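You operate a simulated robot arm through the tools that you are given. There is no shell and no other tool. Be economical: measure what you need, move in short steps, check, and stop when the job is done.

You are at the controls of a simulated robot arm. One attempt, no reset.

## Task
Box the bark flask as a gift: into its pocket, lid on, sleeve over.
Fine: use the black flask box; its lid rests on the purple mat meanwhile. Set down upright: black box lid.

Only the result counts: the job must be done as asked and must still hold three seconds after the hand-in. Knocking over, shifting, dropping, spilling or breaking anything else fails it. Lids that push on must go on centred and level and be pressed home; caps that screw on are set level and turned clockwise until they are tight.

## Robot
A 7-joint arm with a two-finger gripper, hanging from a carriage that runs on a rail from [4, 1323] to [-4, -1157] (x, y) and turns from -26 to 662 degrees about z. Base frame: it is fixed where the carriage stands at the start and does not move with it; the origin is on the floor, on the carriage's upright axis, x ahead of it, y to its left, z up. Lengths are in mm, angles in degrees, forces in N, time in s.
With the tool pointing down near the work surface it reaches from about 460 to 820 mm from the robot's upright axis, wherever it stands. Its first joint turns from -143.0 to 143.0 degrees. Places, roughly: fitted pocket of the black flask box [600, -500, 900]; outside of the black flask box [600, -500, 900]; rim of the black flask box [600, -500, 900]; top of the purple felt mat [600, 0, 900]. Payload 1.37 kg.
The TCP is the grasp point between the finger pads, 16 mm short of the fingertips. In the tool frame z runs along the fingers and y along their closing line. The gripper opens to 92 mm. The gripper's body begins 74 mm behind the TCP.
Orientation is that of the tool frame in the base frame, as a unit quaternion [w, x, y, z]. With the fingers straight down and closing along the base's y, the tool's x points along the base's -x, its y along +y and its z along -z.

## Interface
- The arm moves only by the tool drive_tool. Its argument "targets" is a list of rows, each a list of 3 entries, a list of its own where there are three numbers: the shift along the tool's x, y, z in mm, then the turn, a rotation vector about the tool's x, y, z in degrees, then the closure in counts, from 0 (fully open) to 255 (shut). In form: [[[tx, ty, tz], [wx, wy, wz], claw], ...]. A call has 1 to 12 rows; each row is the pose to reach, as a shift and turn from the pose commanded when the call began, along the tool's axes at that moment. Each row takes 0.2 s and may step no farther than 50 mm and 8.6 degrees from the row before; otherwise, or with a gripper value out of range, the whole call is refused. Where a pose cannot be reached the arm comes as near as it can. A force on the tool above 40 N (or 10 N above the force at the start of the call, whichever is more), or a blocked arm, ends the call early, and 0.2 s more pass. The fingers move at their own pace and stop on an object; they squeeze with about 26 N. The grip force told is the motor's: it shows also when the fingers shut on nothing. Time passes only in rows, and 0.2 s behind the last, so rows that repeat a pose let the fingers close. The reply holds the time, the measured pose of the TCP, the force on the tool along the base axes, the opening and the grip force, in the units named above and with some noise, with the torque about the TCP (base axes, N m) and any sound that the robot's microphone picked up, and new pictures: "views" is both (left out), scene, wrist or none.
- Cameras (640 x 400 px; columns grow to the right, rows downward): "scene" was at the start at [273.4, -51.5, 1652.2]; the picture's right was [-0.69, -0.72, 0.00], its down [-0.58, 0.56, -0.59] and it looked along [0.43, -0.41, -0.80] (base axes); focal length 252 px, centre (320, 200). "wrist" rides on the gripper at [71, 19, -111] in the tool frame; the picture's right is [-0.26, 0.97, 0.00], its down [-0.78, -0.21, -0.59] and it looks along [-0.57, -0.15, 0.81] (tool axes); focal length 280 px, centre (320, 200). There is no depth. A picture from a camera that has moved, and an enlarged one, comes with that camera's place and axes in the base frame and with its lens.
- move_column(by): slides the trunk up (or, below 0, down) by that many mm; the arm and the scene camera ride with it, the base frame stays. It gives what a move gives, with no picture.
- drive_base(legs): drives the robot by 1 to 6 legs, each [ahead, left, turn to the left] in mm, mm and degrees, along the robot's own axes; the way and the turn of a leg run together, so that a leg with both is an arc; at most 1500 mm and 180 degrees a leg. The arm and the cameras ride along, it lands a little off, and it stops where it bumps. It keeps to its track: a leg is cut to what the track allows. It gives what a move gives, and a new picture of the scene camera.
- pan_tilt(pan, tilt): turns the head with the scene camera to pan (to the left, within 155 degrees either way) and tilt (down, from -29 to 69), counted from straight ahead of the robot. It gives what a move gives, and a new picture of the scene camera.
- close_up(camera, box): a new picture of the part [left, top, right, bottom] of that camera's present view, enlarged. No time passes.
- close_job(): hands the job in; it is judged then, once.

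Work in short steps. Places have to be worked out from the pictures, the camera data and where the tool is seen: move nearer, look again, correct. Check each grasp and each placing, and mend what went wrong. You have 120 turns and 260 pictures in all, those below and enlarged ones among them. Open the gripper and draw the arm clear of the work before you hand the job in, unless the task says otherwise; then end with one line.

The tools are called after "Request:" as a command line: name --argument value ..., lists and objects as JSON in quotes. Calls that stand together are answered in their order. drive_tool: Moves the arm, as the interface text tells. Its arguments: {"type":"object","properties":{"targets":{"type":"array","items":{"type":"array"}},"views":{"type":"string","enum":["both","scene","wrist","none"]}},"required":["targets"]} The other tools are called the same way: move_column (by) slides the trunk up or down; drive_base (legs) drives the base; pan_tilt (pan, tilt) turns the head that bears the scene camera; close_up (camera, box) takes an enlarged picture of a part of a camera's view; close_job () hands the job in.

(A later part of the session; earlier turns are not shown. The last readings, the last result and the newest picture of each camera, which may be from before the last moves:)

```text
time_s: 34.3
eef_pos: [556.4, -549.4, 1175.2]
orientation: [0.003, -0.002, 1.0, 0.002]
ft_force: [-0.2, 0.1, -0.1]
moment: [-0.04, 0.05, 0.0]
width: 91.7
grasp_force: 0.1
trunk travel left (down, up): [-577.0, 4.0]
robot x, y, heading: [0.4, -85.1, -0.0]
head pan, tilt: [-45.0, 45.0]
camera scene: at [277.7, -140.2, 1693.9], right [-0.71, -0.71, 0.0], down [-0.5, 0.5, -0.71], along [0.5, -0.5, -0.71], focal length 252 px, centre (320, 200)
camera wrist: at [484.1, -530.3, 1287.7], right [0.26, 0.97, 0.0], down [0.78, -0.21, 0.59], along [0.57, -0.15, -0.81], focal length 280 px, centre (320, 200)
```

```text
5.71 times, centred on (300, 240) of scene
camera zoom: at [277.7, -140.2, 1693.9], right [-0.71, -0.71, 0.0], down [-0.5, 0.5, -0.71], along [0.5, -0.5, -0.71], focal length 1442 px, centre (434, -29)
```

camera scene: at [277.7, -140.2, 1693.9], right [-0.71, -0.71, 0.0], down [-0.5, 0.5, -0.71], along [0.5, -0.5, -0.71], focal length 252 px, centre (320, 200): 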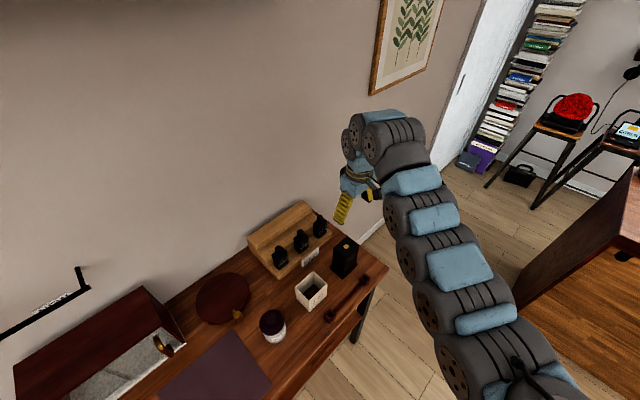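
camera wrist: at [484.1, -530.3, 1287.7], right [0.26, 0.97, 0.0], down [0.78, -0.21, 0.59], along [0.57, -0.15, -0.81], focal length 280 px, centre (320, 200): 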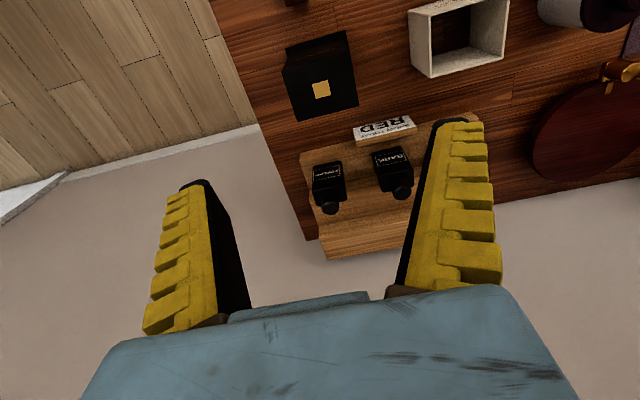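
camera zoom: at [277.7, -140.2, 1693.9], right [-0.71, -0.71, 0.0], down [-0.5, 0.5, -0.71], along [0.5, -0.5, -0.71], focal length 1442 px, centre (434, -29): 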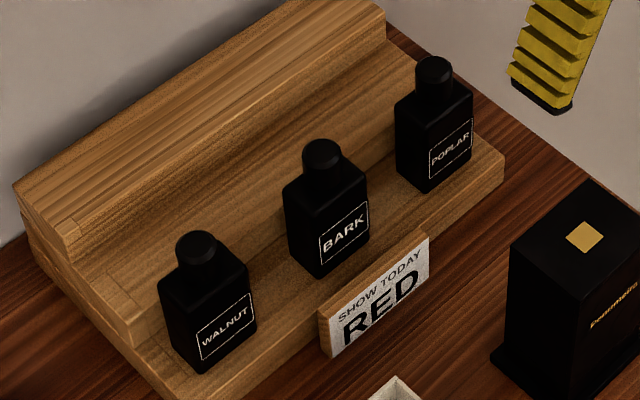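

The lid is a tall cover reaching the plinth. I centre over it, descend to z≈1005 and check.

Request:
drive_tool --targets '[[[-5, 0, 40], [0, 0, 0], 0], [[-5, 0, 85], [0, 0, 0], 0], [[-5, 0, 130], [0, 0, 0], 0], [[-5, 0, 170], [0, 0, 0], 0]]'

```text
time_s: 35.3
eef_pos: [561.8, -548.3, 1004.7]
orientation: [0.002, -0.001, 1.0, 0.002]
ft_force: [-0.1, -0.6, -0.2]
moment: [0.04, -0.02, -0.03]
width: 91.9
grasp_force: 0.1
trunk travel left (down, up): [-577.0, 4.0]
robot x, y, heading: [-2.8, -80.7, 0.2]
head pan, tilt: [-45.0, 45.0]
camera scene: at [277.6, -140.4, 1693.9], right [-0.71, -0.71, 0.0], down [-0.5, 0.5, -0.71], along [0.5, -0.5, -0.71], focal length 252 px, centre (320, 200)
camera wrist: at [490.1, -529.4, 1117.0], right [0.26, 0.97, 0.0], down [0.78, -0.21, 0.59], along [0.57, -0.15, -0.81], focal length 280 px, centre (320, 200)
```

scene: 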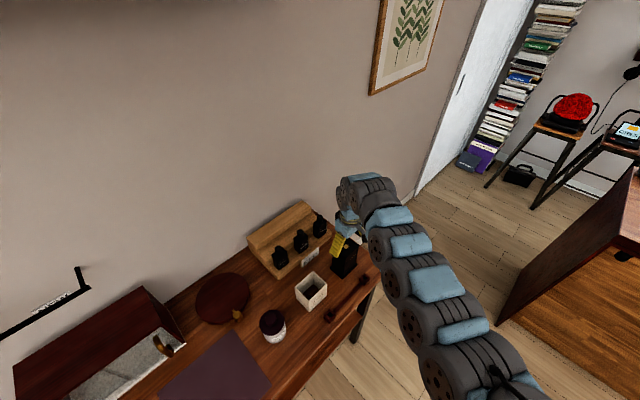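
wrist: 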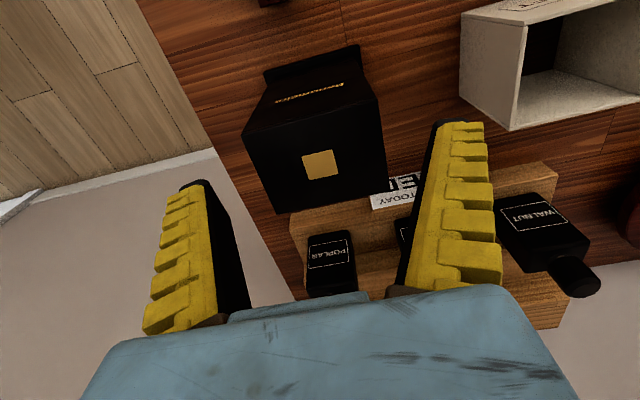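

The gold square sits exactly on the tool axis. I descend to z≈957 and close.

Request:
drive_tool --targets '[[[0, -1, 25], [0, 0, 0], 0], [[0, -1, 47], [0, 0, 0], 0], [[0, -1, 47], [0, 0, 0], 255], [[0, -1, 47], [0, 0, 0], 255], [[0, -1, 47], [0, 0, 0], 255]]'

```text
time_s: 36.5
eef_pos: [561.1, -549.6, 958.0]
orientation: [0.002, -0.001, 1.0, 0.002]
ft_force: [0.1, -0.1, -0.6]
moment: [-0.04, -0.03, -0.02]
width: 72.7
grasp_force: 26.0
trunk travel left (down, up): [-577.0, 4.0]
robot x, y, heading: [-1.1, -85.1, -0.2]
head pan, tilt: [-45.0, 45.0]
camera scene: at [277.6, -140.3, 1693.8], right [-0.71, -0.71, 0.0], down [-0.5, 0.5, -0.71], along [0.5, -0.5, -0.71], focal length 252 px, centre (320, 200)
camera wrist: at [490.0, -530.5, 1070.0], right [0.26, 0.97, 0.0], down [0.78, -0.21, 0.59], along [0.57, -0.15, -0.81], focal length 280 px, centre (320, 200)
```

scene: 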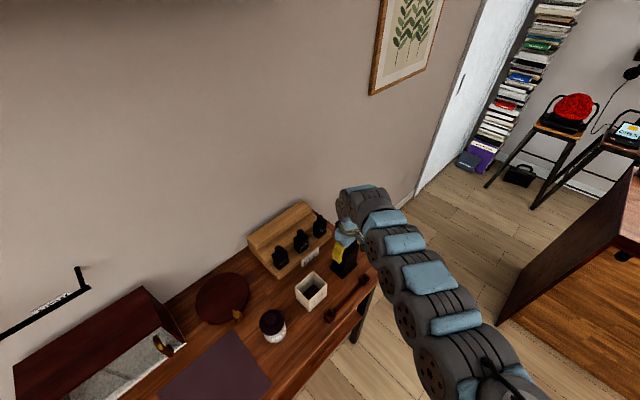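
wrist: 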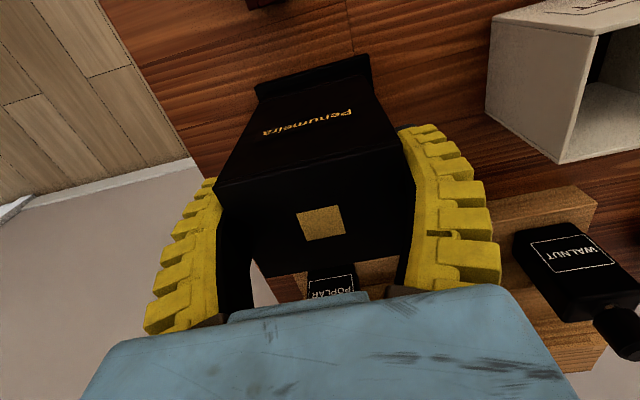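

Gripped at 72.7 mm. I lift slowly and see whether just the lid comes up.

Request:
drive_tool --targets '[[[0, 0, -5], [0, 0, 0], 255], [[0, 0, -10], [0, 0, 0], 255], [[0, 0, -20], [0, 0, 0], 255], [[0, 0, -30], [0, 0, 0], 255]]'

```text
time_s: 37.5
eef_pos: [561.5, -550.7, 989.3]
orientation: [0.003, -0.001, 1.0, 0.001]
ft_force: [0.5, 0.2, -0.6]
moment: [0.03, -0.03, 0.01]
width: 72.6
grasp_force: 26.5
trunk travel left (down, up): [-577.0, 4.0]
robot x, y, heading: [6.8, -84.0, -0.2]
head pan, tilt: [-45.0, 45.0]
camera scene: at [277.6, -140.3, 1693.8], right [-0.71, -0.71, 0.0], down [-0.5, 0.5, -0.71], along [0.5, -0.5, -0.71], focal length 252 px, centre (320, 200)
camera wrist: at [489.7, -531.2, 1100.5], right [0.26, 0.97, 0.0], down [0.78, -0.21, 0.59], along [0.57, -0.15, -0.81], focal length 280 px, centre (320, 200)
```

scene: 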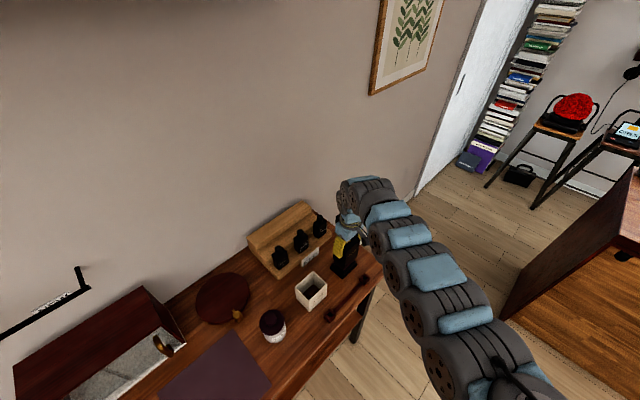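
wrist: 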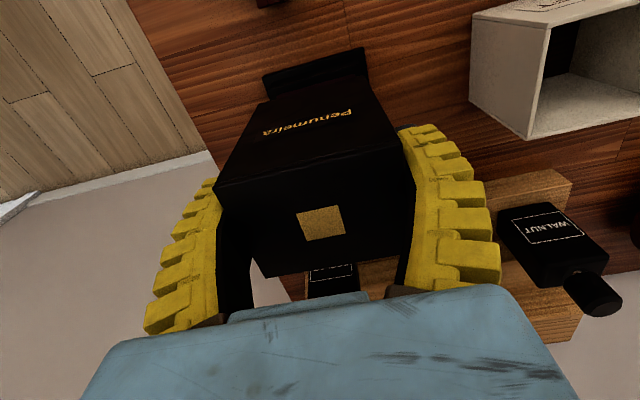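

The lid rises while the plinth stays. I lift to z≈1110.

Request:
drive_tool --targets '[[[0, 0, -30], [0, 0, 0], 255], [[0, 0, -60], [0, 0, 0], 255], [[0, 0, -90], [0, 0, 0], 255], [[0, 0, -125], [0, 0, 0], 255]]'

Request:
close_up --camera "scene" --box '[300, 200, 400, 290]'

Request:
close_up --camera "wrist" --box '[220, 0, 420, 130]'

```text
time_s: 38.5
eef_pos: [561.7, -551.3, 1113.4]
orientation: [0.002, -0.001, 1.0, 0.001]
ft_force: [-0.6, -0.6, -0.2]
moment: [-0.02, -0.01, 0.04]
width: 72.4
grasp_force: 26.0
trunk travel left (down, up): [-577.0, 4.0]
robot x, y, heading: [-2.3, -80.3, 0.3]
head pan, tilt: [-45.0, 45.0]
camera scene: at [277.5, -140.3, 1693.8], right [-0.71, -0.71, 0.0], down [-0.5, 0.5, -0.71], along [0.5, -0.5, -0.71], focal length 252 px, centre (320, 200)
camera wrist: at [490.0, -531.4, 1225.9], right [0.26, 0.97, 0.0], down [0.78, -0.21, 0.59], along [0.57, -0.15, -0.81], focal length 280 px, centre (320, 200)
```

scene: 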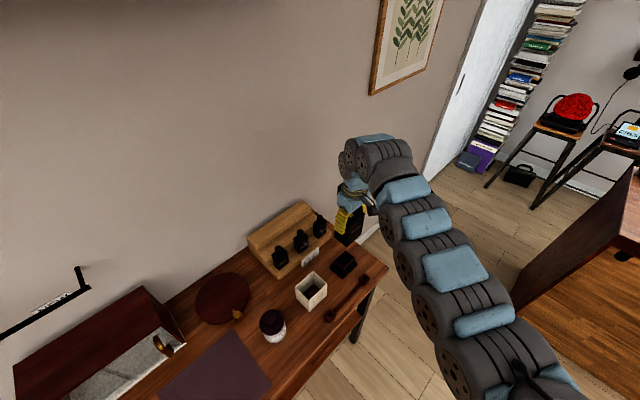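
wrist: 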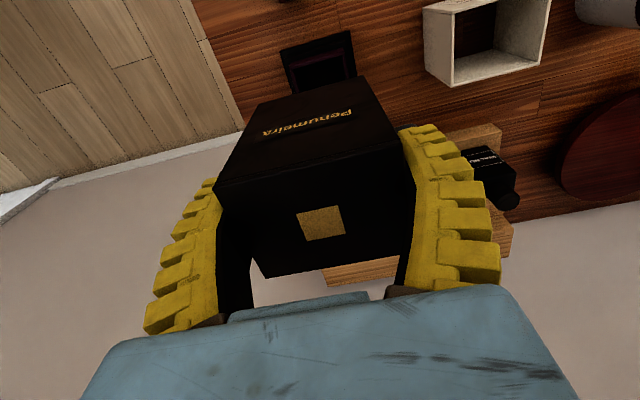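

```text
4.44 times, centred on (350, 245) of scene
camera zoom: at [277.5, -140.3, 1693.8], right [-0.71, -0.71, 0.0], down [-0.5, 0.5, -0.71], along [0.5, -0.5, -0.71], focal length 1122 px, centre (187, 0)
```

zoom: 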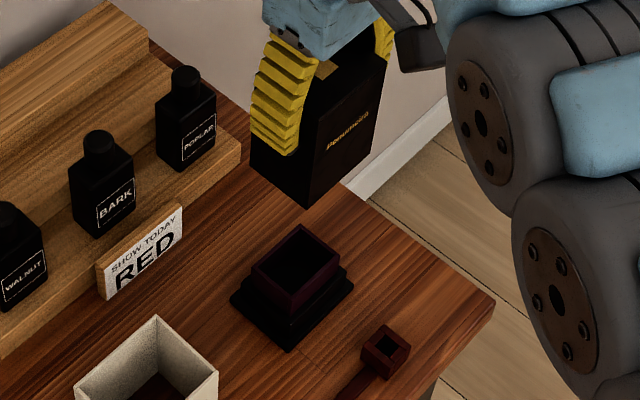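

```text
3.08 times, centred on (320, 65) of wrist
camera zoom: at [490.0, -531.4, 1225.9], right [0.26, 0.97, 0.0], down [0.78, -0.21, 0.59], along [0.57, -0.15, -0.81], focal length 863 px, centre (320, 615)
```

zoom: 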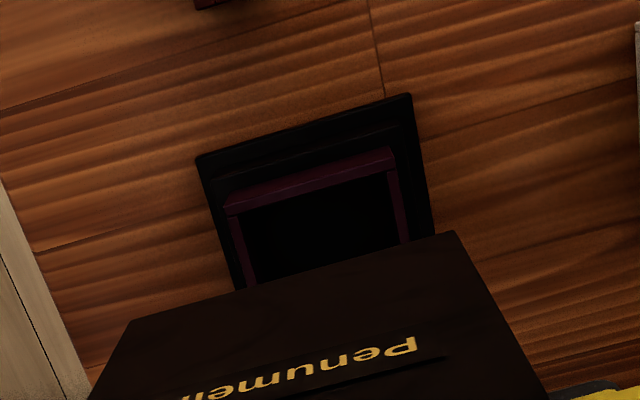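

The lid is off: collar and pocket are visible. Now I ride the base left so the lid (at x 562) arrives above the purple mat.

Request:
drive_base --legs '[[0, 530, 0]]'

Request:
drive_tool --targets '[[[0, 0, 0], [0, 0, 0], 255]]' --views "wrist"

```text
time_s: 41.5
eef_pos: [565.1, -19.9, 1113.6]
orientation: [0.002, -0.004, 1.0, 0.002]
ft_force: [0.0, -0.9, 0.4]
moment: [0.0, -0.01, 0.0]
width: 73.0
grasp_force: 25.9
trunk travel left (down, up): [-577.0, 4.0]
robot x, y, heading: [1.0, 445.0, 0.3]
head pan, tilt: [-45.0, 45.0]
camera scene: at [279.5, 389.1, 1693.8], right [-0.7, -0.71, 0.0], down [-0.5, 0.5, -0.71], along [0.5, -0.5, -0.71], focal length 252 px, centre (320, 200)
```

scene: 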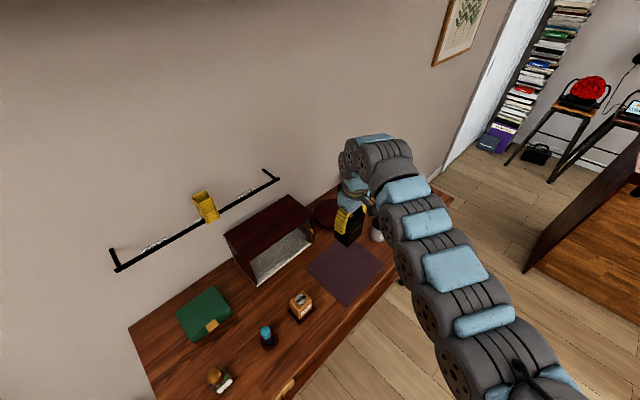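

```text
time_s: 42.0
eef_pos: [565.5, -19.3, 1112.7]
orientation: [0.002, -0.003, 1.0, 0.002]
ft_force: [-0.8, -0.4, -1.4]
moment: [0.0, 0.0, 0.01]
width: 72.7
grasp_force: 26.3
trunk travel left (down, up): [-577.0, 4.0]
robot x, y, heading: [3.2, 446.6, 0.5]
head pan, tilt: [-45.0, 45.0]
camera wrist: at [493.6, -1.2, 1225.6], right [0.26, 0.97, 0.0], down [0.78, -0.21, 0.59], along [0.57, -0.15, -0.81], focal length 280 px, centre (320, 200)
```

wrist: 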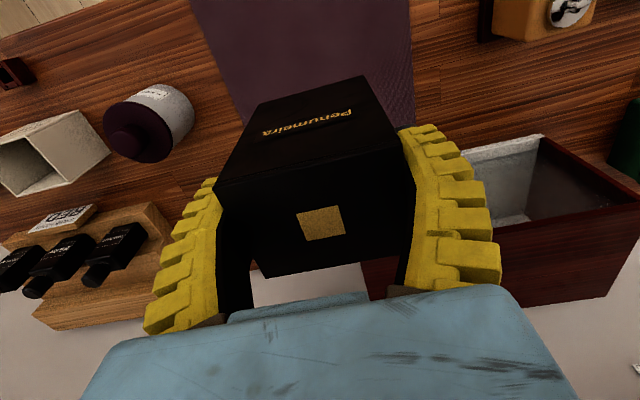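

The lid will land well within the mat (x 538–592, y −55…15). I descend to ~955, then feel for contact in small steps.

Request:
drive_tool --targets '[[[0, 0, 40], [0, 0, 0], 255], [[0, 0, 80], [0, 0, 0], 255], [[0, 0, 120], [0, 0, 0], 255], [[0, 0, 150], [0, 0, 0], 255], [[0, 0, 155], [0, 0, 0], 255]]'

Request:
close_up --camera "scene" --box '[300, 200, 400, 290]'

```text
time_s: 43.1
eef_pos: [565.3, -19.1, 959.1]
orientation: [0.001, -0.003, 1.0, 0.002]
ft_force: [-0.3, -0.4, -1.1]
moment: [0.01, -0.01, -0.01]
width: 72.5
grasp_force: 26.4
trunk travel left (down, up): [-577.0, 4.0]
robot x, y, heading: [1.4, 441.6, 0.7]
head pan, tilt: [-45.0, 45.0]
camera scene: at [279.5, 389.1, 1693.8], right [-0.7, -0.71, 0.0], down [-0.5, 0.5, -0.71], along [0.5, -0.5, -0.71], focal length 252 px, centre (320, 200)
camera wrist: at [493.3, -0.6, 1071.2], right [0.26, 0.97, 0.0], down [0.78, -0.21, 0.59], along [0.57, -0.15, -0.81], focal length 280 px, centre (320, 200)
```

scene: 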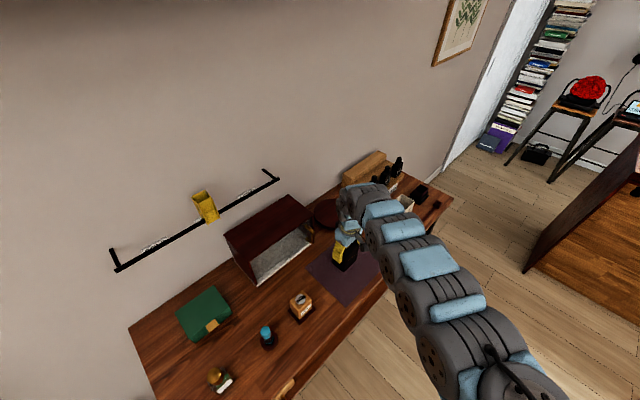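
wrist: 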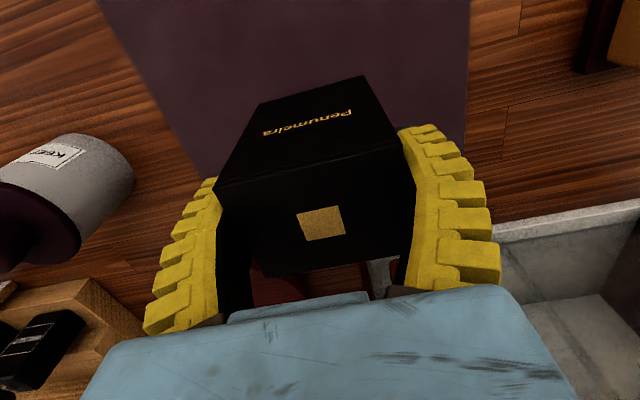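

```text
4.44 times, centred on (350, 245) of scene
camera zoom: at [279.5, 389.1, 1693.8], right [-0.7, -0.71, 0.0], down [-0.5, 0.5, -0.71], along [0.5, -0.5, -0.71], focal length 1122 px, centre (187, 0)
```

zoom: 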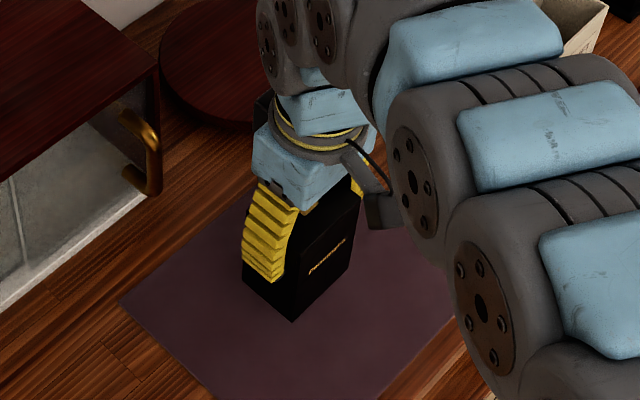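

Still clear of the mat; I creep down with contact sensing.

Request:
drive_tool --targets '[[[0, 0, 4], [0, 0, 0], 255], [[0, 0, 8], [0, 0, 0], 255], [[0, 0, 11], [0, 0, 0], 255], [[0, 0, 13], [0, 0, 0], 255]]' --views "scene"

Request:
close_up --camera "scene" --box '[320, 230, 370, 280]'

```text
time_s: 44.1
eef_pos: [565.1, -20.6, 945.2]
orientation: [0.0, -0.004, 1.0, 0.002]
ft_force: [-0.4, 1.2, -0.2]
moment: [-0.01, 0.0, -0.01]
width: 72.8
grasp_force: 25.2
trunk travel left (down, up): [-577.0, 4.0]
robot x, y, heading: [1.6, 444.3, 0.2]
head pan, tilt: [-45.0, 45.0]
camera scene: at [279.5, 389.1, 1693.8], right [-0.7, -0.71, 0.0], down [-0.5, 0.5, -0.71], along [0.5, -0.5, -0.71], focal length 252 px, centre (320, 200)
```

scene: 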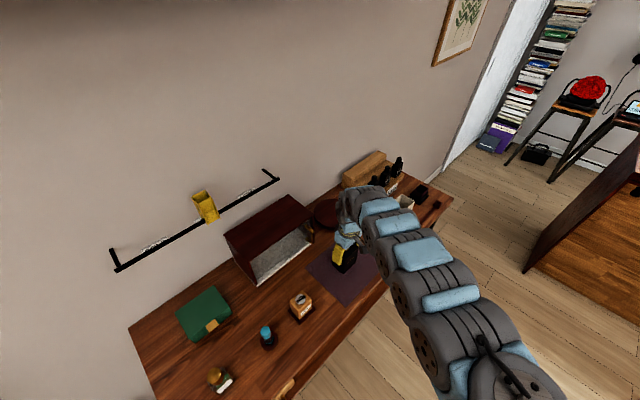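

```text
8.00 times, centred on (345, 255) of scene
camera zoom: at [279.5, 389.1, 1693.8], right [-0.7, -0.71, 0.0], down [-0.5, 0.5, -0.71], along [0.5, -0.5, -0.71], focal length 2019 px, centre (120, -240)
```

zoom: 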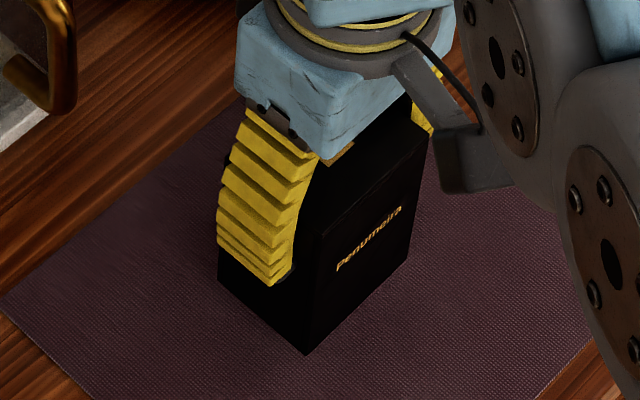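

The lid is taller than thought (~95 mm); the mat may be at ~865. I keep creeping.

Request:
drive_tool --targets '[[[0, 0, 2], [0, 0, 0], 255], [[0, 0, 4], [0, 0, 0], 255], [[0, 0, 6], [0, 0, 0], 255], [[0, 0, 8], [0, 0, 0], 255], [[0, 0, 10], [0, 0, 0], 255], [[0, 0, 12], [0, 0, 0], 255]]' --views "none"

Request:
close_up --camera "scene" --box '[320, 230, 370, 280]'

```text
time_s: 45.5
eef_pos: [564.7, -20.7, 933.3]
orientation: [0.001, -0.003, 1.0, 0.001]
ft_force: [0.1, 0.1, -1.1]
moment: [-0.03, -0.02, -0.01]
width: 72.5
grasp_force: 25.4
trunk travel left (down, up): [-577.0, 4.0]
robot x, y, heading: [3.0, 444.4, 0.6]
head pan, tilt: [-45.0, 45.0]
```

```text
8.00 times, centred on (345, 255) of scene
camera zoom: at [279.5, 389.1, 1693.8], right [-0.7, -0.71, 0.0], down [-0.5, 0.5, -0.71], along [0.5, -0.5, -0.71], focal length 2019 px, centre (120, -240)
```

zoom: 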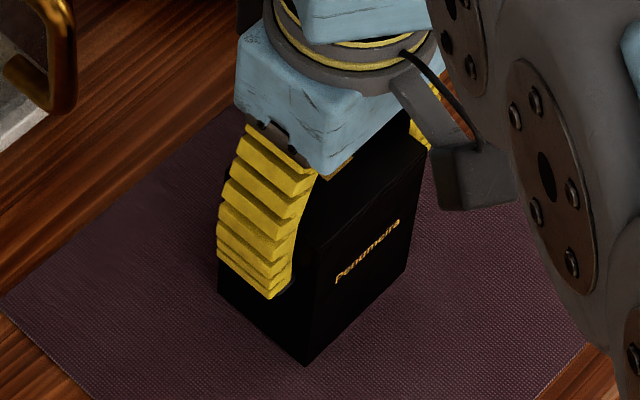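

No contact force yet; continue creeping.

Request:
drive_tool --targets '[[[0, 0, 2], [0, 0, 0], 255], [[0, 0, 4], [0, 0, 0], 255], [[0, 0, 6], [0, 0, 0], 255], [[0, 0, 8], [0, 0, 0], 255], [[0, 0, 10], [0, 0, 0], 255], [[0, 0, 12], [0, 0, 0], 255]]' --views "none"

Request:
close_up --camera "scene" --box '[320, 230, 370, 280]'

```text
time_s: 47.0
eef_pos: [566.9, -20.0, 923.2]
orientation: [0.003, -0.004, 1.0, 0.001]
ft_force: [-2.0, 4.6, 22.2]
moment: [0.14, -0.12, -0.06]
width: 72.2
grasp_force: 25.8
trunk travel left (down, up): [-577.0, 4.0]
robot x, y, heading: [1.1, 448.1, 0.2]
head pan, tilt: [-45.0, 45.0]
```

```text
8.00 times, centred on (345, 255) of scene
camera zoom: at [279.9, 389.0, 1694.3], right [-0.7, -0.71, 0.0], down [-0.5, 0.5, -0.71], along [0.5, -0.5, -0.71], focal length 2019 px, centre (120, -240)
```

zoom: 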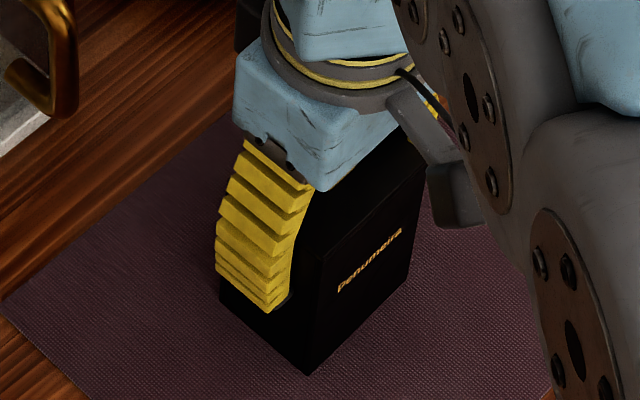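

Contact (22 N) at TCP z≈923. I ease off 2 mm and open.

Request:
drive_tool --targets '[[[0, 0, -2], [0, 0, 0], 255], [[0, 0, -2], [0, 0, 0], 0], [[0, 0, -2], [0, 0, 0], 0], [[0, 0, -2], [0, 0, 0], 0]]' --views "none"

Request:
drive_tool --targets '[[[0, 0, -40], [0, 0, 0], 0], [[0, 0, -80], [0, 0, 0], 0], [[0, 0, -120], [0, 0, 0], 0], [[0, 0, -160], [0, 0, 0], 0], [[0, 0, -205], [0, 0, 0], 0]]'

```text
time_s: 48.0
eef_pos: [565.5, -20.0, 923.1]
orientation: [0.001, -0.004, 1.0, 0.002]
ft_force: [-0.4, -0.2, -0.3]
moment: [-0.01, 0.03, 0.0]
width: 91.8
grasp_force: 0.2
trunk travel left (down, up): [-577.0, 4.0]
robot x, y, heading: [-1.0, 445.0, 0.7]
head pan, tilt: [-45.0, 45.0]
```

```text
time_s: 49.1
eef_pos: [563.8, -20.2, 1130.5]
orientation: [0.0, -0.002, 1.0, 0.002]
ft_force: [-0.2, 0.5, -0.9]
moment: [0.01, -0.01, -0.01]
width: 91.9
grasp_force: 0.1
trunk travel left (down, up): [-577.0, 4.0]
robot x, y, heading: [4.7, 445.5, 0.3]
head pan, tilt: [-45.0, 45.0]
camera scene: at [279.4, 389.2, 1693.8], right [-0.7, -0.71, 0.0], down [-0.5, 0.5, -0.71], along [0.5, -0.5, -0.71], focal length 252 px, centre (320, 200)
camera wrist: at [492.9, -0.5, 1241.8], right [0.26, 0.97, 0.0], down [0.78, -0.21, 0.59], along [0.57, -0.15, -0.81], focal length 280 px, centre (320, 200)
```

scene: 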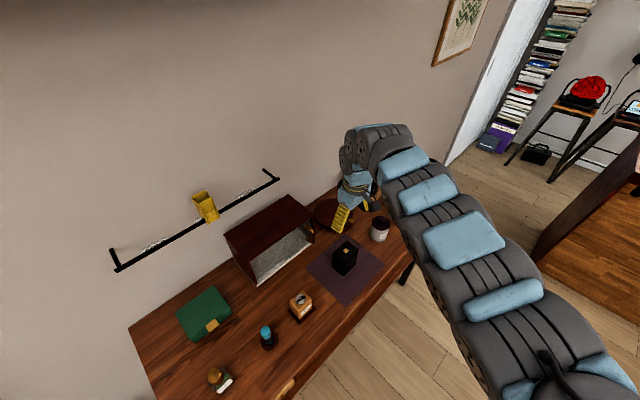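
wrist: 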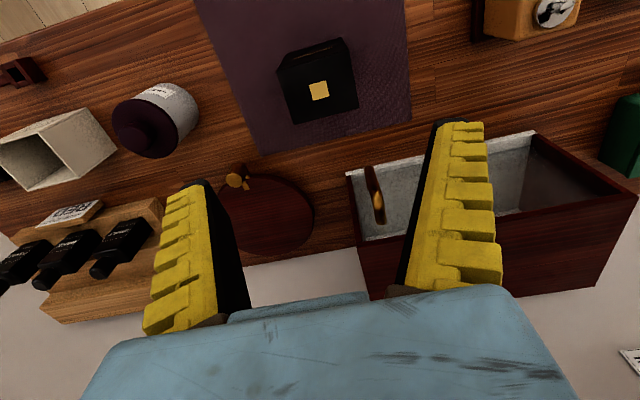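

The lid stands upright on the mat at [565,-20]. I triangulated the BARK flask's cap at about [715,-479,985]; I drive back right and move the tool near it for a closer look.

Request:
drive_base --legs '[[0, -595, 0]]'

Request:
drive_tool --targets '[[[-20, 30, 0], [0, 0, 0], 0], [[-40, 60, 0], [0, 0, 0], 0], [[-60, 90, 0], [0, 0, 0], 0], [[-76, 135, 0], [0, 0, 0], 0]]'

```text
time_s: 52.5
eef_pos: [561.5, -611.9, 1129.7]
orientation: [0.001, -0.001, 1.0, 0.002]
ft_force: [0.5, 0.0, -0.9]
moment: [-0.01, 0.01, 0.02]
width: 92.0
grasp_force: 0.0
trunk travel left (down, up): [-577.0, 4.0]
robot x, y, heading: [-2.1, -146.4, 0.2]
head pan, tilt: [-45.0, 45.0]
camera scene: at [277.4, -201.1, 1693.8], right [-0.71, -0.71, 0.0], down [-0.5, 0.5, -0.71], along [0.5, -0.5, -0.71], focal length 252 px, centre (320, 200)
```

scene: 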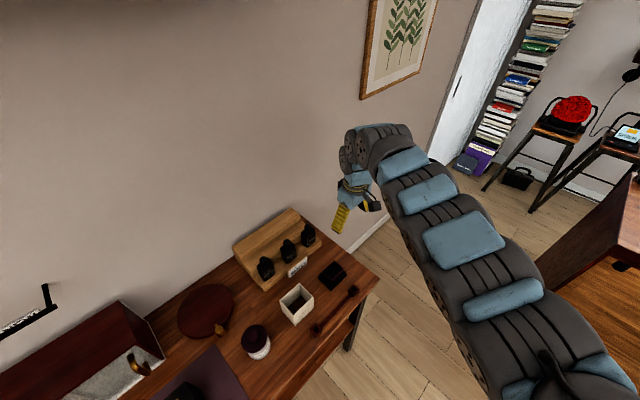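

```text
time_s: 53.7
eef_pos: [633.3, -509.4, 1161.0]
orientation: [0.0, 0.002, 0.999, -0.044]
ft_force: [0.2, -0.5, -0.3]
moment: [0.03, 0.02, -0.03]
width: 91.9
grasp_force: 0.0
out of reach, approached as far as the arm can: row 4
trunk travel left (down, up): [-577.0, 4.0]
robot x, y, heading: [-2.2, -145.0, 0.0]
head pan, tilt: [-45.0, 45.0]
stopped in row 4: the arm was blocked; the commanded pose is now the measured one
camera scene: at [277.5, -201.3, 1694.0], right [-0.71, -0.71, 0.0], down [-0.5, 0.5, -0.71], along [0.5, -0.5, -0.71], focal length 252 px, centre (320, 200)
camera wrist: at [562.0, -479.8, 1271.5], right [0.27, 0.96, -0.08], down [0.78, -0.16, 0.61], along [0.57, -0.23, -0.79], focal length 280 px, centre (320, 200)
```

scene: 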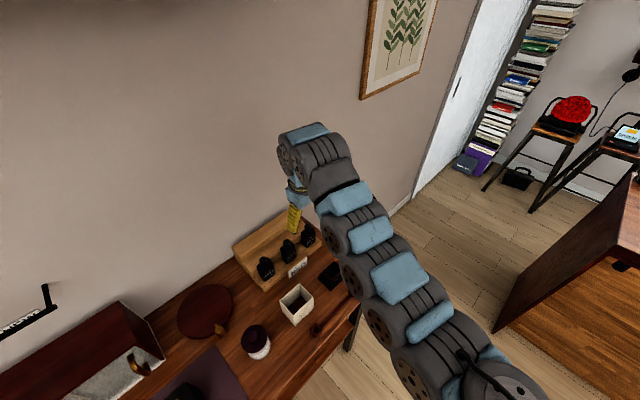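
wrist: 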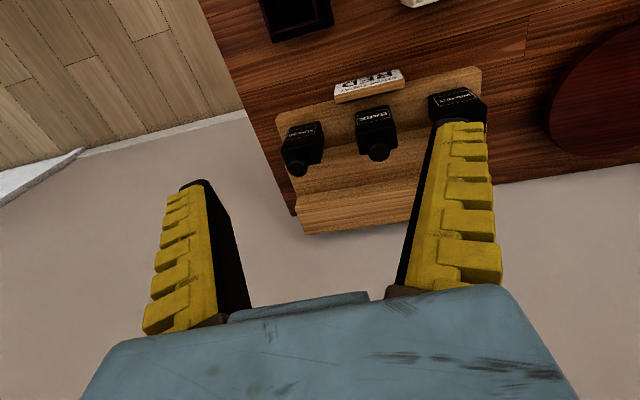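

The arm jammed at its inner limit and tilted 5°. I move outward and correct the tilt.

Request:
drive_tool --targets '[[[-20, 0, 0], [0, 0, 0], 0], [[-40, 0, 0], [-2.5, 0, 0], 0], [[-55, 15, 5], [-5.0, 0, -0.2], 0], [[-55, 15, 5], [-5.0, 0, -0.2], 0]]'

```text
time_s: 54.7
eef_pos: [688.5, -495.2, 1155.3]
orientation: [0.001, -0.001, 1.0, 0.0]
ft_force: [0.2, -1.1, -0.5]
moment: [0.01, 0.01, -0.02]
width: 92.0
grasp_force: 0.2
trunk travel left (down, up): [-577.0, 4.0]
robot x, y, heading: [1.6, -144.1, 0.3]
head pan, tilt: [-45.0, 45.0]
camera scene: at [277.4, -201.1, 1693.9], right [-0.71, -0.71, 0.0], down [-0.5, 0.5, -0.71], along [0.5, -0.5, -0.71], focal length 252 px, centre (320, 200)
camera wrist: at [617.2, -474.7, 1267.2], right [0.26, 0.97, 0.0], down [0.78, -0.21, 0.59], along [0.57, -0.15, -0.81], focal length 280 px, centre (320, 200)
```

scene: 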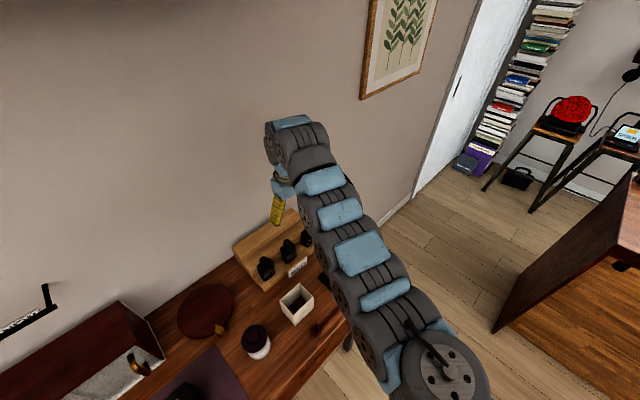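
wrist: 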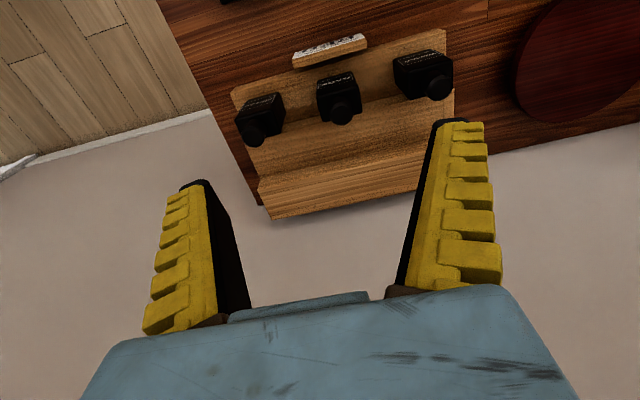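

Recovered, level. I zoom on the BARK flask to refine its place and shape.

Request:
close_up --camera "wrist" --box '[290, 50, 390, 140]'

Request:
close_up --camera "scene" --box '[245, 220, 325, 300]'

```text
4.44 times, centred on (340, 95) of wrist
camera zoom: at [617.2, -474.7, 1267.2], right [0.26, 0.97, 0.0], down [0.78, -0.21, 0.59], along [0.57, -0.15, -0.81], focal length 1246 px, centre (231, 667)
```

zoom: 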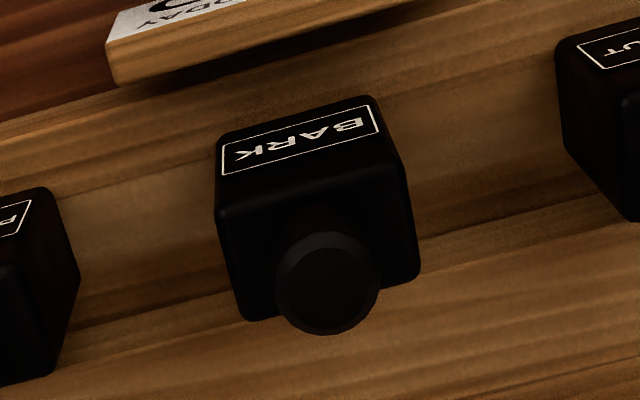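

```text
5.00 times, centred on (285, 260) of scene
camera zoom: at [277.4, -201.1, 1693.9], right [-0.71, -0.71, 0.0], down [-0.5, 0.5, -0.71], along [0.5, -0.5, -0.71], focal length 1262 px, centre (495, -100)
```

zoom: 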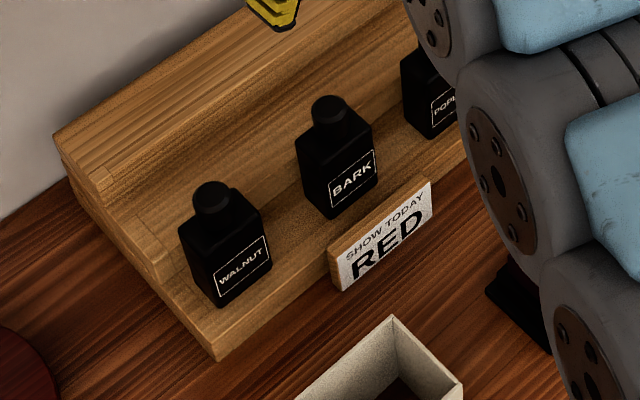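

Flask centre ≈[716,-478.5], body ≈45 (y) × 28 (x), cap top z≈990. I move above it and descend to z≈1030 to check alignment.

Request:
drive_tool --targets '[[[-14, 8, 20], [0, 0, 0], 0], [[-27.5, 16.7, 50], [0, 0, 0], 0], [[-27.5, 16.7, 90], [0, 0, 0], 0], [[-27.5, 16.7, 125], [0, 0, 0], 0]]'

Request:
close_up --camera "scene" --box '[245, 200, 325, 290]'

```text
time_s: 55.7
eef_pos: [715.0, -479.3, 1029.1]
orientation: [0.0, 0.0, 1.0, -0.001]
ft_force: [0.7, -1.2, -0.3]
moment: [0.05, -0.01, 0.01]
width: 91.7
grasp_force: 0.1
trunk travel left (down, up): [-577.0, 4.0]
robot x, y, heading: [-0.5, -142.9, -0.0]
head pan, tilt: [-45.0, 45.0]
camera scene: at [277.3, -201.3, 1693.9], right [-0.71, -0.71, 0.0], down [-0.5, 0.5, -0.71], along [0.5, -0.5, -0.71], focal length 252 px, centre (320, 200)
camera wrist: at [644.4, -458.2, 1141.8], right [0.26, 0.96, 0.0], down [0.78, -0.21, 0.59], along [0.57, -0.16, -0.81], focal length 280 px, centre (320, 200)
```

scene: 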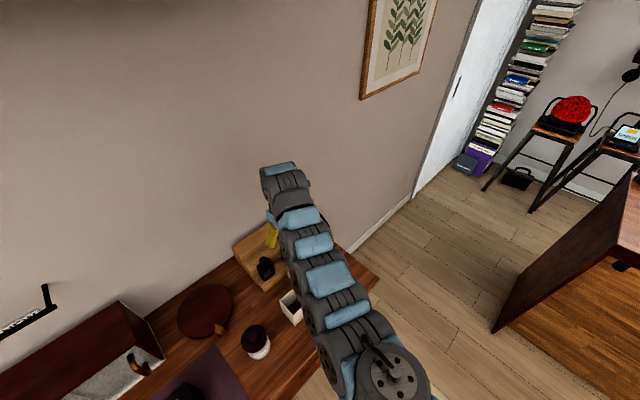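
wrist: 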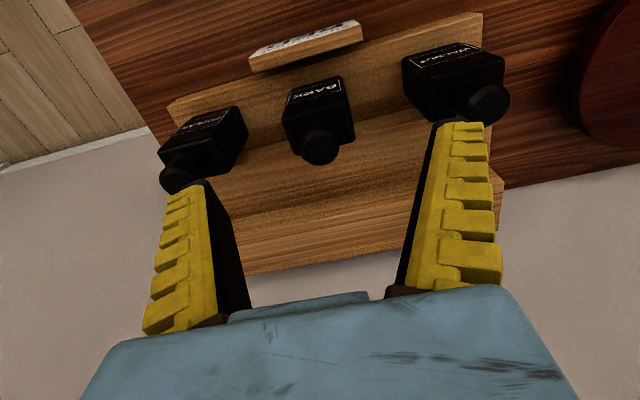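

```text
4.44 times, centred on (285, 245) of scene
camera zoom: at [277.3, -201.3, 1693.9], right [-0.71, -0.71, 0.0], down [-0.5, 0.5, -0.71], along [0.5, -0.5, -0.71], focal length 1122 px, centre (476, 0)
```

zoom: 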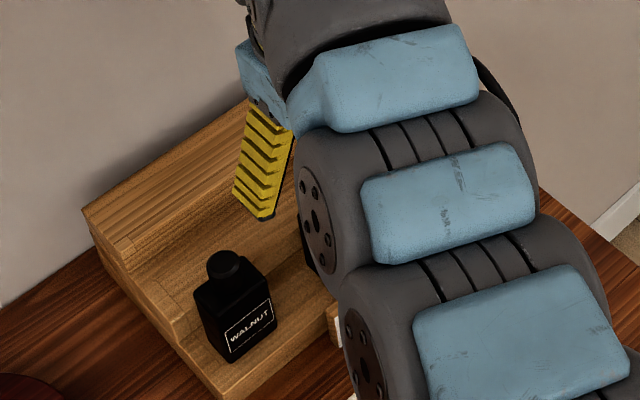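

Aligned with the cap. I descend to z≈950 and grip the shoulders of the body.

Request:
drive_tool --targets '[[[-1, 0.5, 25], [0, 0, 0], 0], [[-1, 0.5, 50], [0, 0, 0], 0], [[-1, 0.5, 65], [0, 0, 0], 0], [[-1, 0.5, 79], [0, 0, 0], 0]]'

```text
time_s: 56.7
eef_pos: [718.0, -478.1, 951.1]
orientation: [0.001, -0.001, 1.0, 0.0]
ft_force: [0.6, 0.9, -0.1]
moment: [0.01, 0.01, -0.02]
width: 91.8
grasp_force: 0.1
trunk travel left (down, up): [-577.0, 4.0]
robot x, y, heading: [-1.9, -142.5, 0.1]
head pan, tilt: [-45.0, 45.0]
camera scene: at [277.3, -201.3, 1693.9], right [-0.71, -0.71, 0.0], down [-0.5, 0.5, -0.71], along [0.5, -0.5, -0.71], focal length 252 px, centre (320, 200)
camera wrist: at [645.6, -457.3, 1063.7], right [0.26, 0.97, 0.0], down [0.78, -0.21, 0.59], along [0.57, -0.15, -0.81], focal length 280 px, centre (320, 200)
```

scene: 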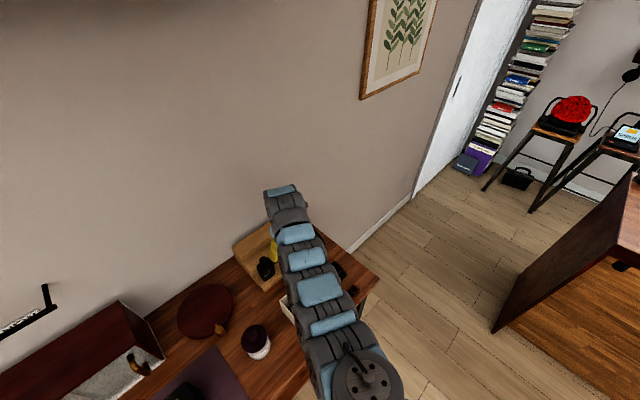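
wrist: 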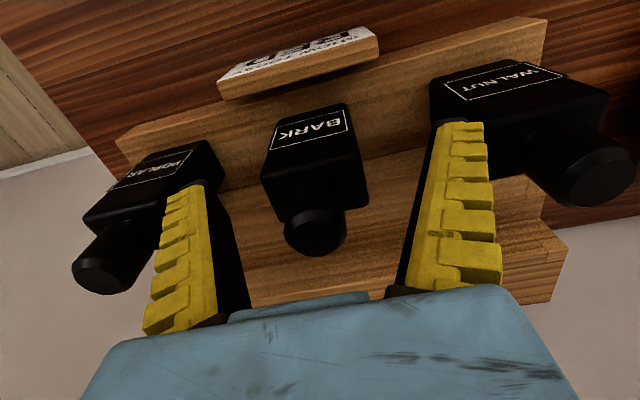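

Body shoulder is about at TCP height. I go 4 mm lower, shift 1.5 mm right and close.

Request:
drive_tool --targets '[[[0, -1.5, 4], [0, 0, 0], 0], [[0, -1.5, 4], [0, 0, 0], 130], [[0, -1.5, 4], [0, 0, 0], 255], [[0, -1.5, 4], [0, 0, 0], 255], [[0, -1.5, 4], [0, 0, 0], 255]]' --views "wrist"

Request:
drive_tool --targets '[[[0, 0, -5], [0, 0, 0], 255], [[0, 0, -20], [0, 0, 0], 255], [[0, 0, -60], [0, 0, 0], 255], [[0, 0, -100], [0, 0, 0], 255], [[0, 0, -140], [0, 0, 0], 255], [[0, 0, -170], [0, 0, 0], 255]]'

```text
time_s: 57.9
eef_pos: [717.0, -478.6, 948.6]
orientation: [0.0, 0.0, 1.0, 0.0]
ft_force: [-5.8, 0.5, 10.4]
moment: [0.12, 0.31, -0.03]
width: 43.6
grasp_force: 25.7
trunk travel left (down, up): [-577.0, 4.0]
robot x, y, heading: [2.1, -141.3, -0.1]
head pan, tilt: [-45.0, 45.0]
camera wrist: at [646.1, -459.2, 1060.2], right [0.26, 0.97, 0.0], down [0.78, -0.21, 0.59], along [0.57, -0.15, -0.81], focal length 280 px, centre (320, 200)
```

wrist: 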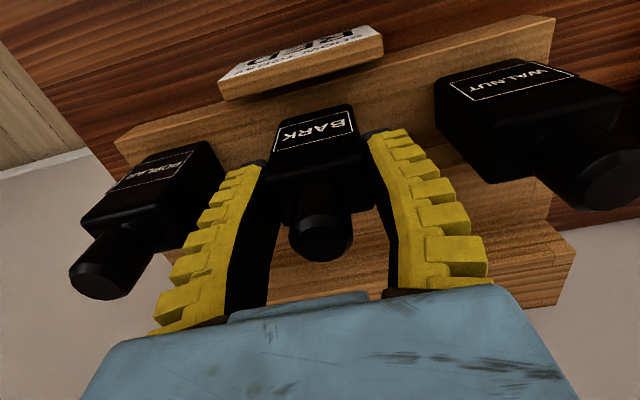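

```text
time_s: 59.3
eef_pos: [716.8, -476.7, 1117.7]
orientation: [0.001, -0.001, 1.0, 0.001]
ft_force: [-1.1, -0.4, -3.1]
moment: [-0.01, -0.05, 0.01]
width: 43.3
grasp_force: 25.9
trunk travel left (down, up): [-577.0, 4.0]
robot x, y, heading: [-0.8, -145.2, 0.2]
head pan, tilt: [-45.0, 45.0]
camera scene: at [277.3, -201.0, 1693.7], right [-0.71, -0.71, 0.0], down [-0.5, 0.5, -0.71], along [0.5, -0.5, -0.71], focal length 252 px, centre (320, 200)
camera wrist: at [645.5, -458.0, 1228.9], right [0.26, 0.97, 0.0], down [0.78, -0.21, 0.59], along [0.57, -0.15, -0.81], focal length 280 px, centre (320, 200)
```

scene: 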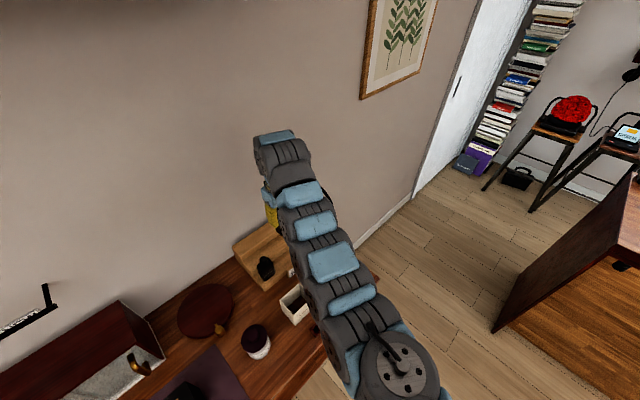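
wrist: 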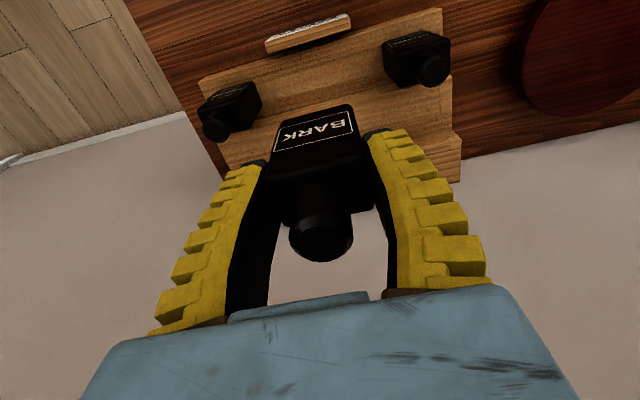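

Flask lifted (about 0.3 kg). I zoom to check how it sits in the grip, then look at the box pocket.

Request:
close_up --camera "wrist" --box '[240, 90, 400, 290]'

Request:
close_up --camera "scene" --box '[240, 180, 340, 290]'

```text
2.00 times, centred on (320, 190) of wrist
camera zoom: at [645.5, -458.0, 1228.9], right [0.26, 0.97, 0.0], down [0.78, -0.21, 0.59], along [0.57, -0.15, -0.81], focal length 561 px, centre (320, 220)
```

zoom: 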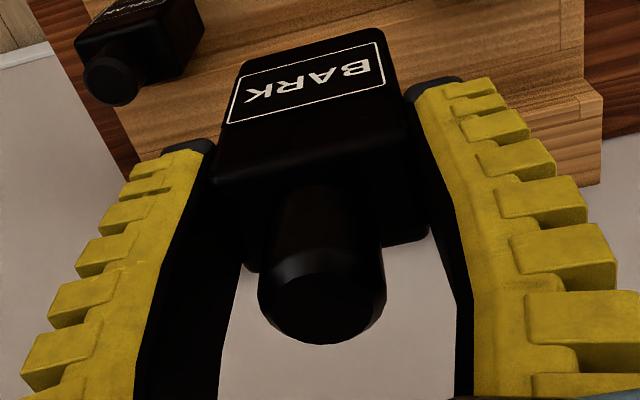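

```text
3.64 times, centred on (290, 235) of scene
camera zoom: at [277.3, -201.0, 1693.7], right [-0.71, -0.71, 0.0], down [-0.5, 0.5, -0.71], along [0.5, -0.5, -0.71], focal length 918 px, centre (429, 73)
```

zoom: 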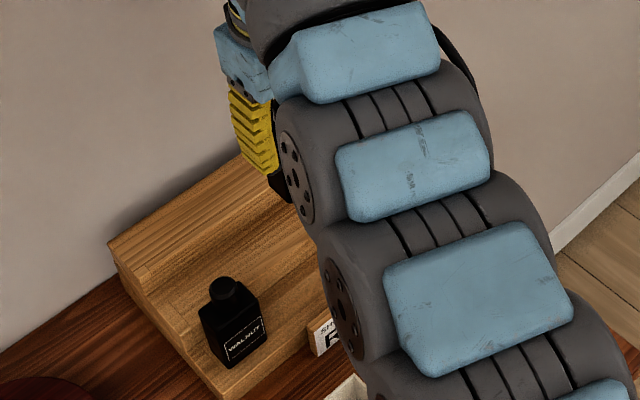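

Flask is centred and straight in the grip. I shift the base left 65 mm (for reach) and bring the flask over toward the box, first stopping short to view the pocket.

Request:
drive_base --legs '[[0, 62, 0]]'

Request:
drive_tool --targets '[[[30, -27, 0], [0, 0, 0], 255], [[60, -54, 0], [0, 0, 0], 255], [[90, -81, 0], [0, 0, 0], 255], [[120, -108, 0], [0, 0, 0], 255], [[150, -135, 0], [0, 0, 0], 255]]'

```text
time_s: 60.3
eef_pos: [717.1, -417.8, 1116.4]
orientation: [0.0, -0.001, 1.0, 0.0]
ft_force: [-0.7, 0.9, -2.1]
moment: [-0.01, 0.02, -0.03]
width: 43.6
grasp_force: 25.8
trunk travel left (down, up): [-577.0, 4.0]
robot x, y, heading: [0.9, -78.9, 0.0]
head pan, tilt: [-45.0, 45.0]
camera scene: at [277.5, -139.8, 1693.8], right [-0.71, -0.71, 0.0], down [-0.5, 0.5, -0.71], along [0.5, -0.5, -0.71], focal length 252 px, centre (320, 200)
```

scene: 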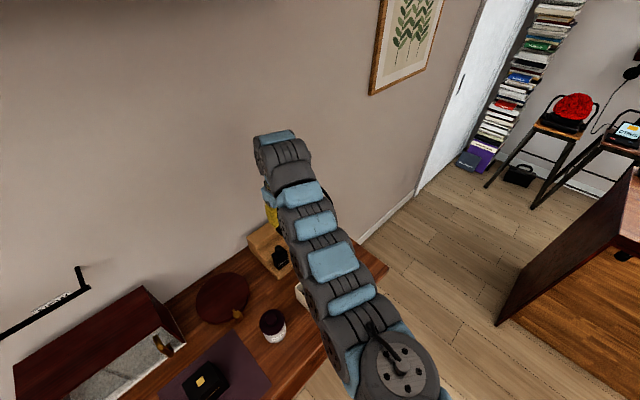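

```text
time_s: 61.5
eef_pos: [566.9, -552.7, 1116.0]
orientation: [0.001, -0.001, 1.0, 0.0]
ft_force: [-0.2, 1.5, -2.0]
moment: [-0.05, 0.04, -0.04]
width: 43.3
grasp_force: 26.5
trunk travel left (down, up): [-577.0, 4.0]
robot x, y, heading: [-0.0, -82.7, 0.1]
head pan, tilt: [-45.0, 45.0]
camera scene: at [277.6, -139.7, 1693.8], right [-0.71, -0.71, 0.0], down [-0.5, 0.5, -0.71], along [0.5, -0.5, -0.71], focal length 252 px, centre (320, 200)
camera wrist: at [494.9, -532.9, 1228.4], right [0.26, 0.97, 0.0], down [0.78, -0.21, 0.59], along [0.57, -0.15, -0.81], focal length 280 px, centre (320, 200)
```

scene: 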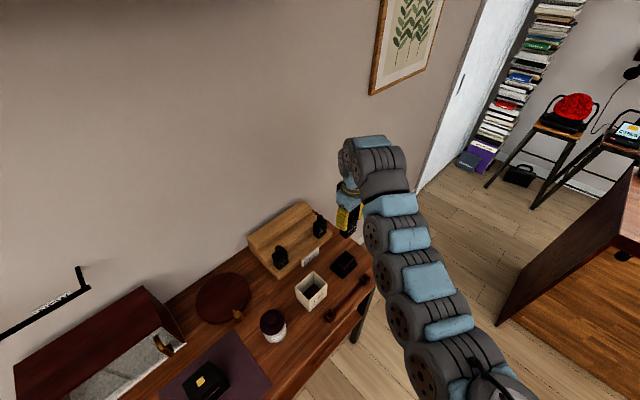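
wrist: 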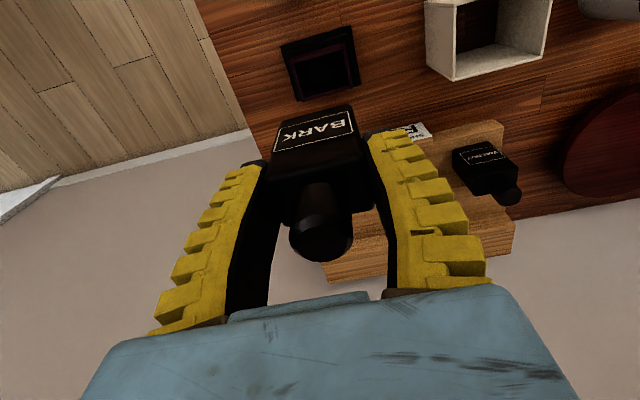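

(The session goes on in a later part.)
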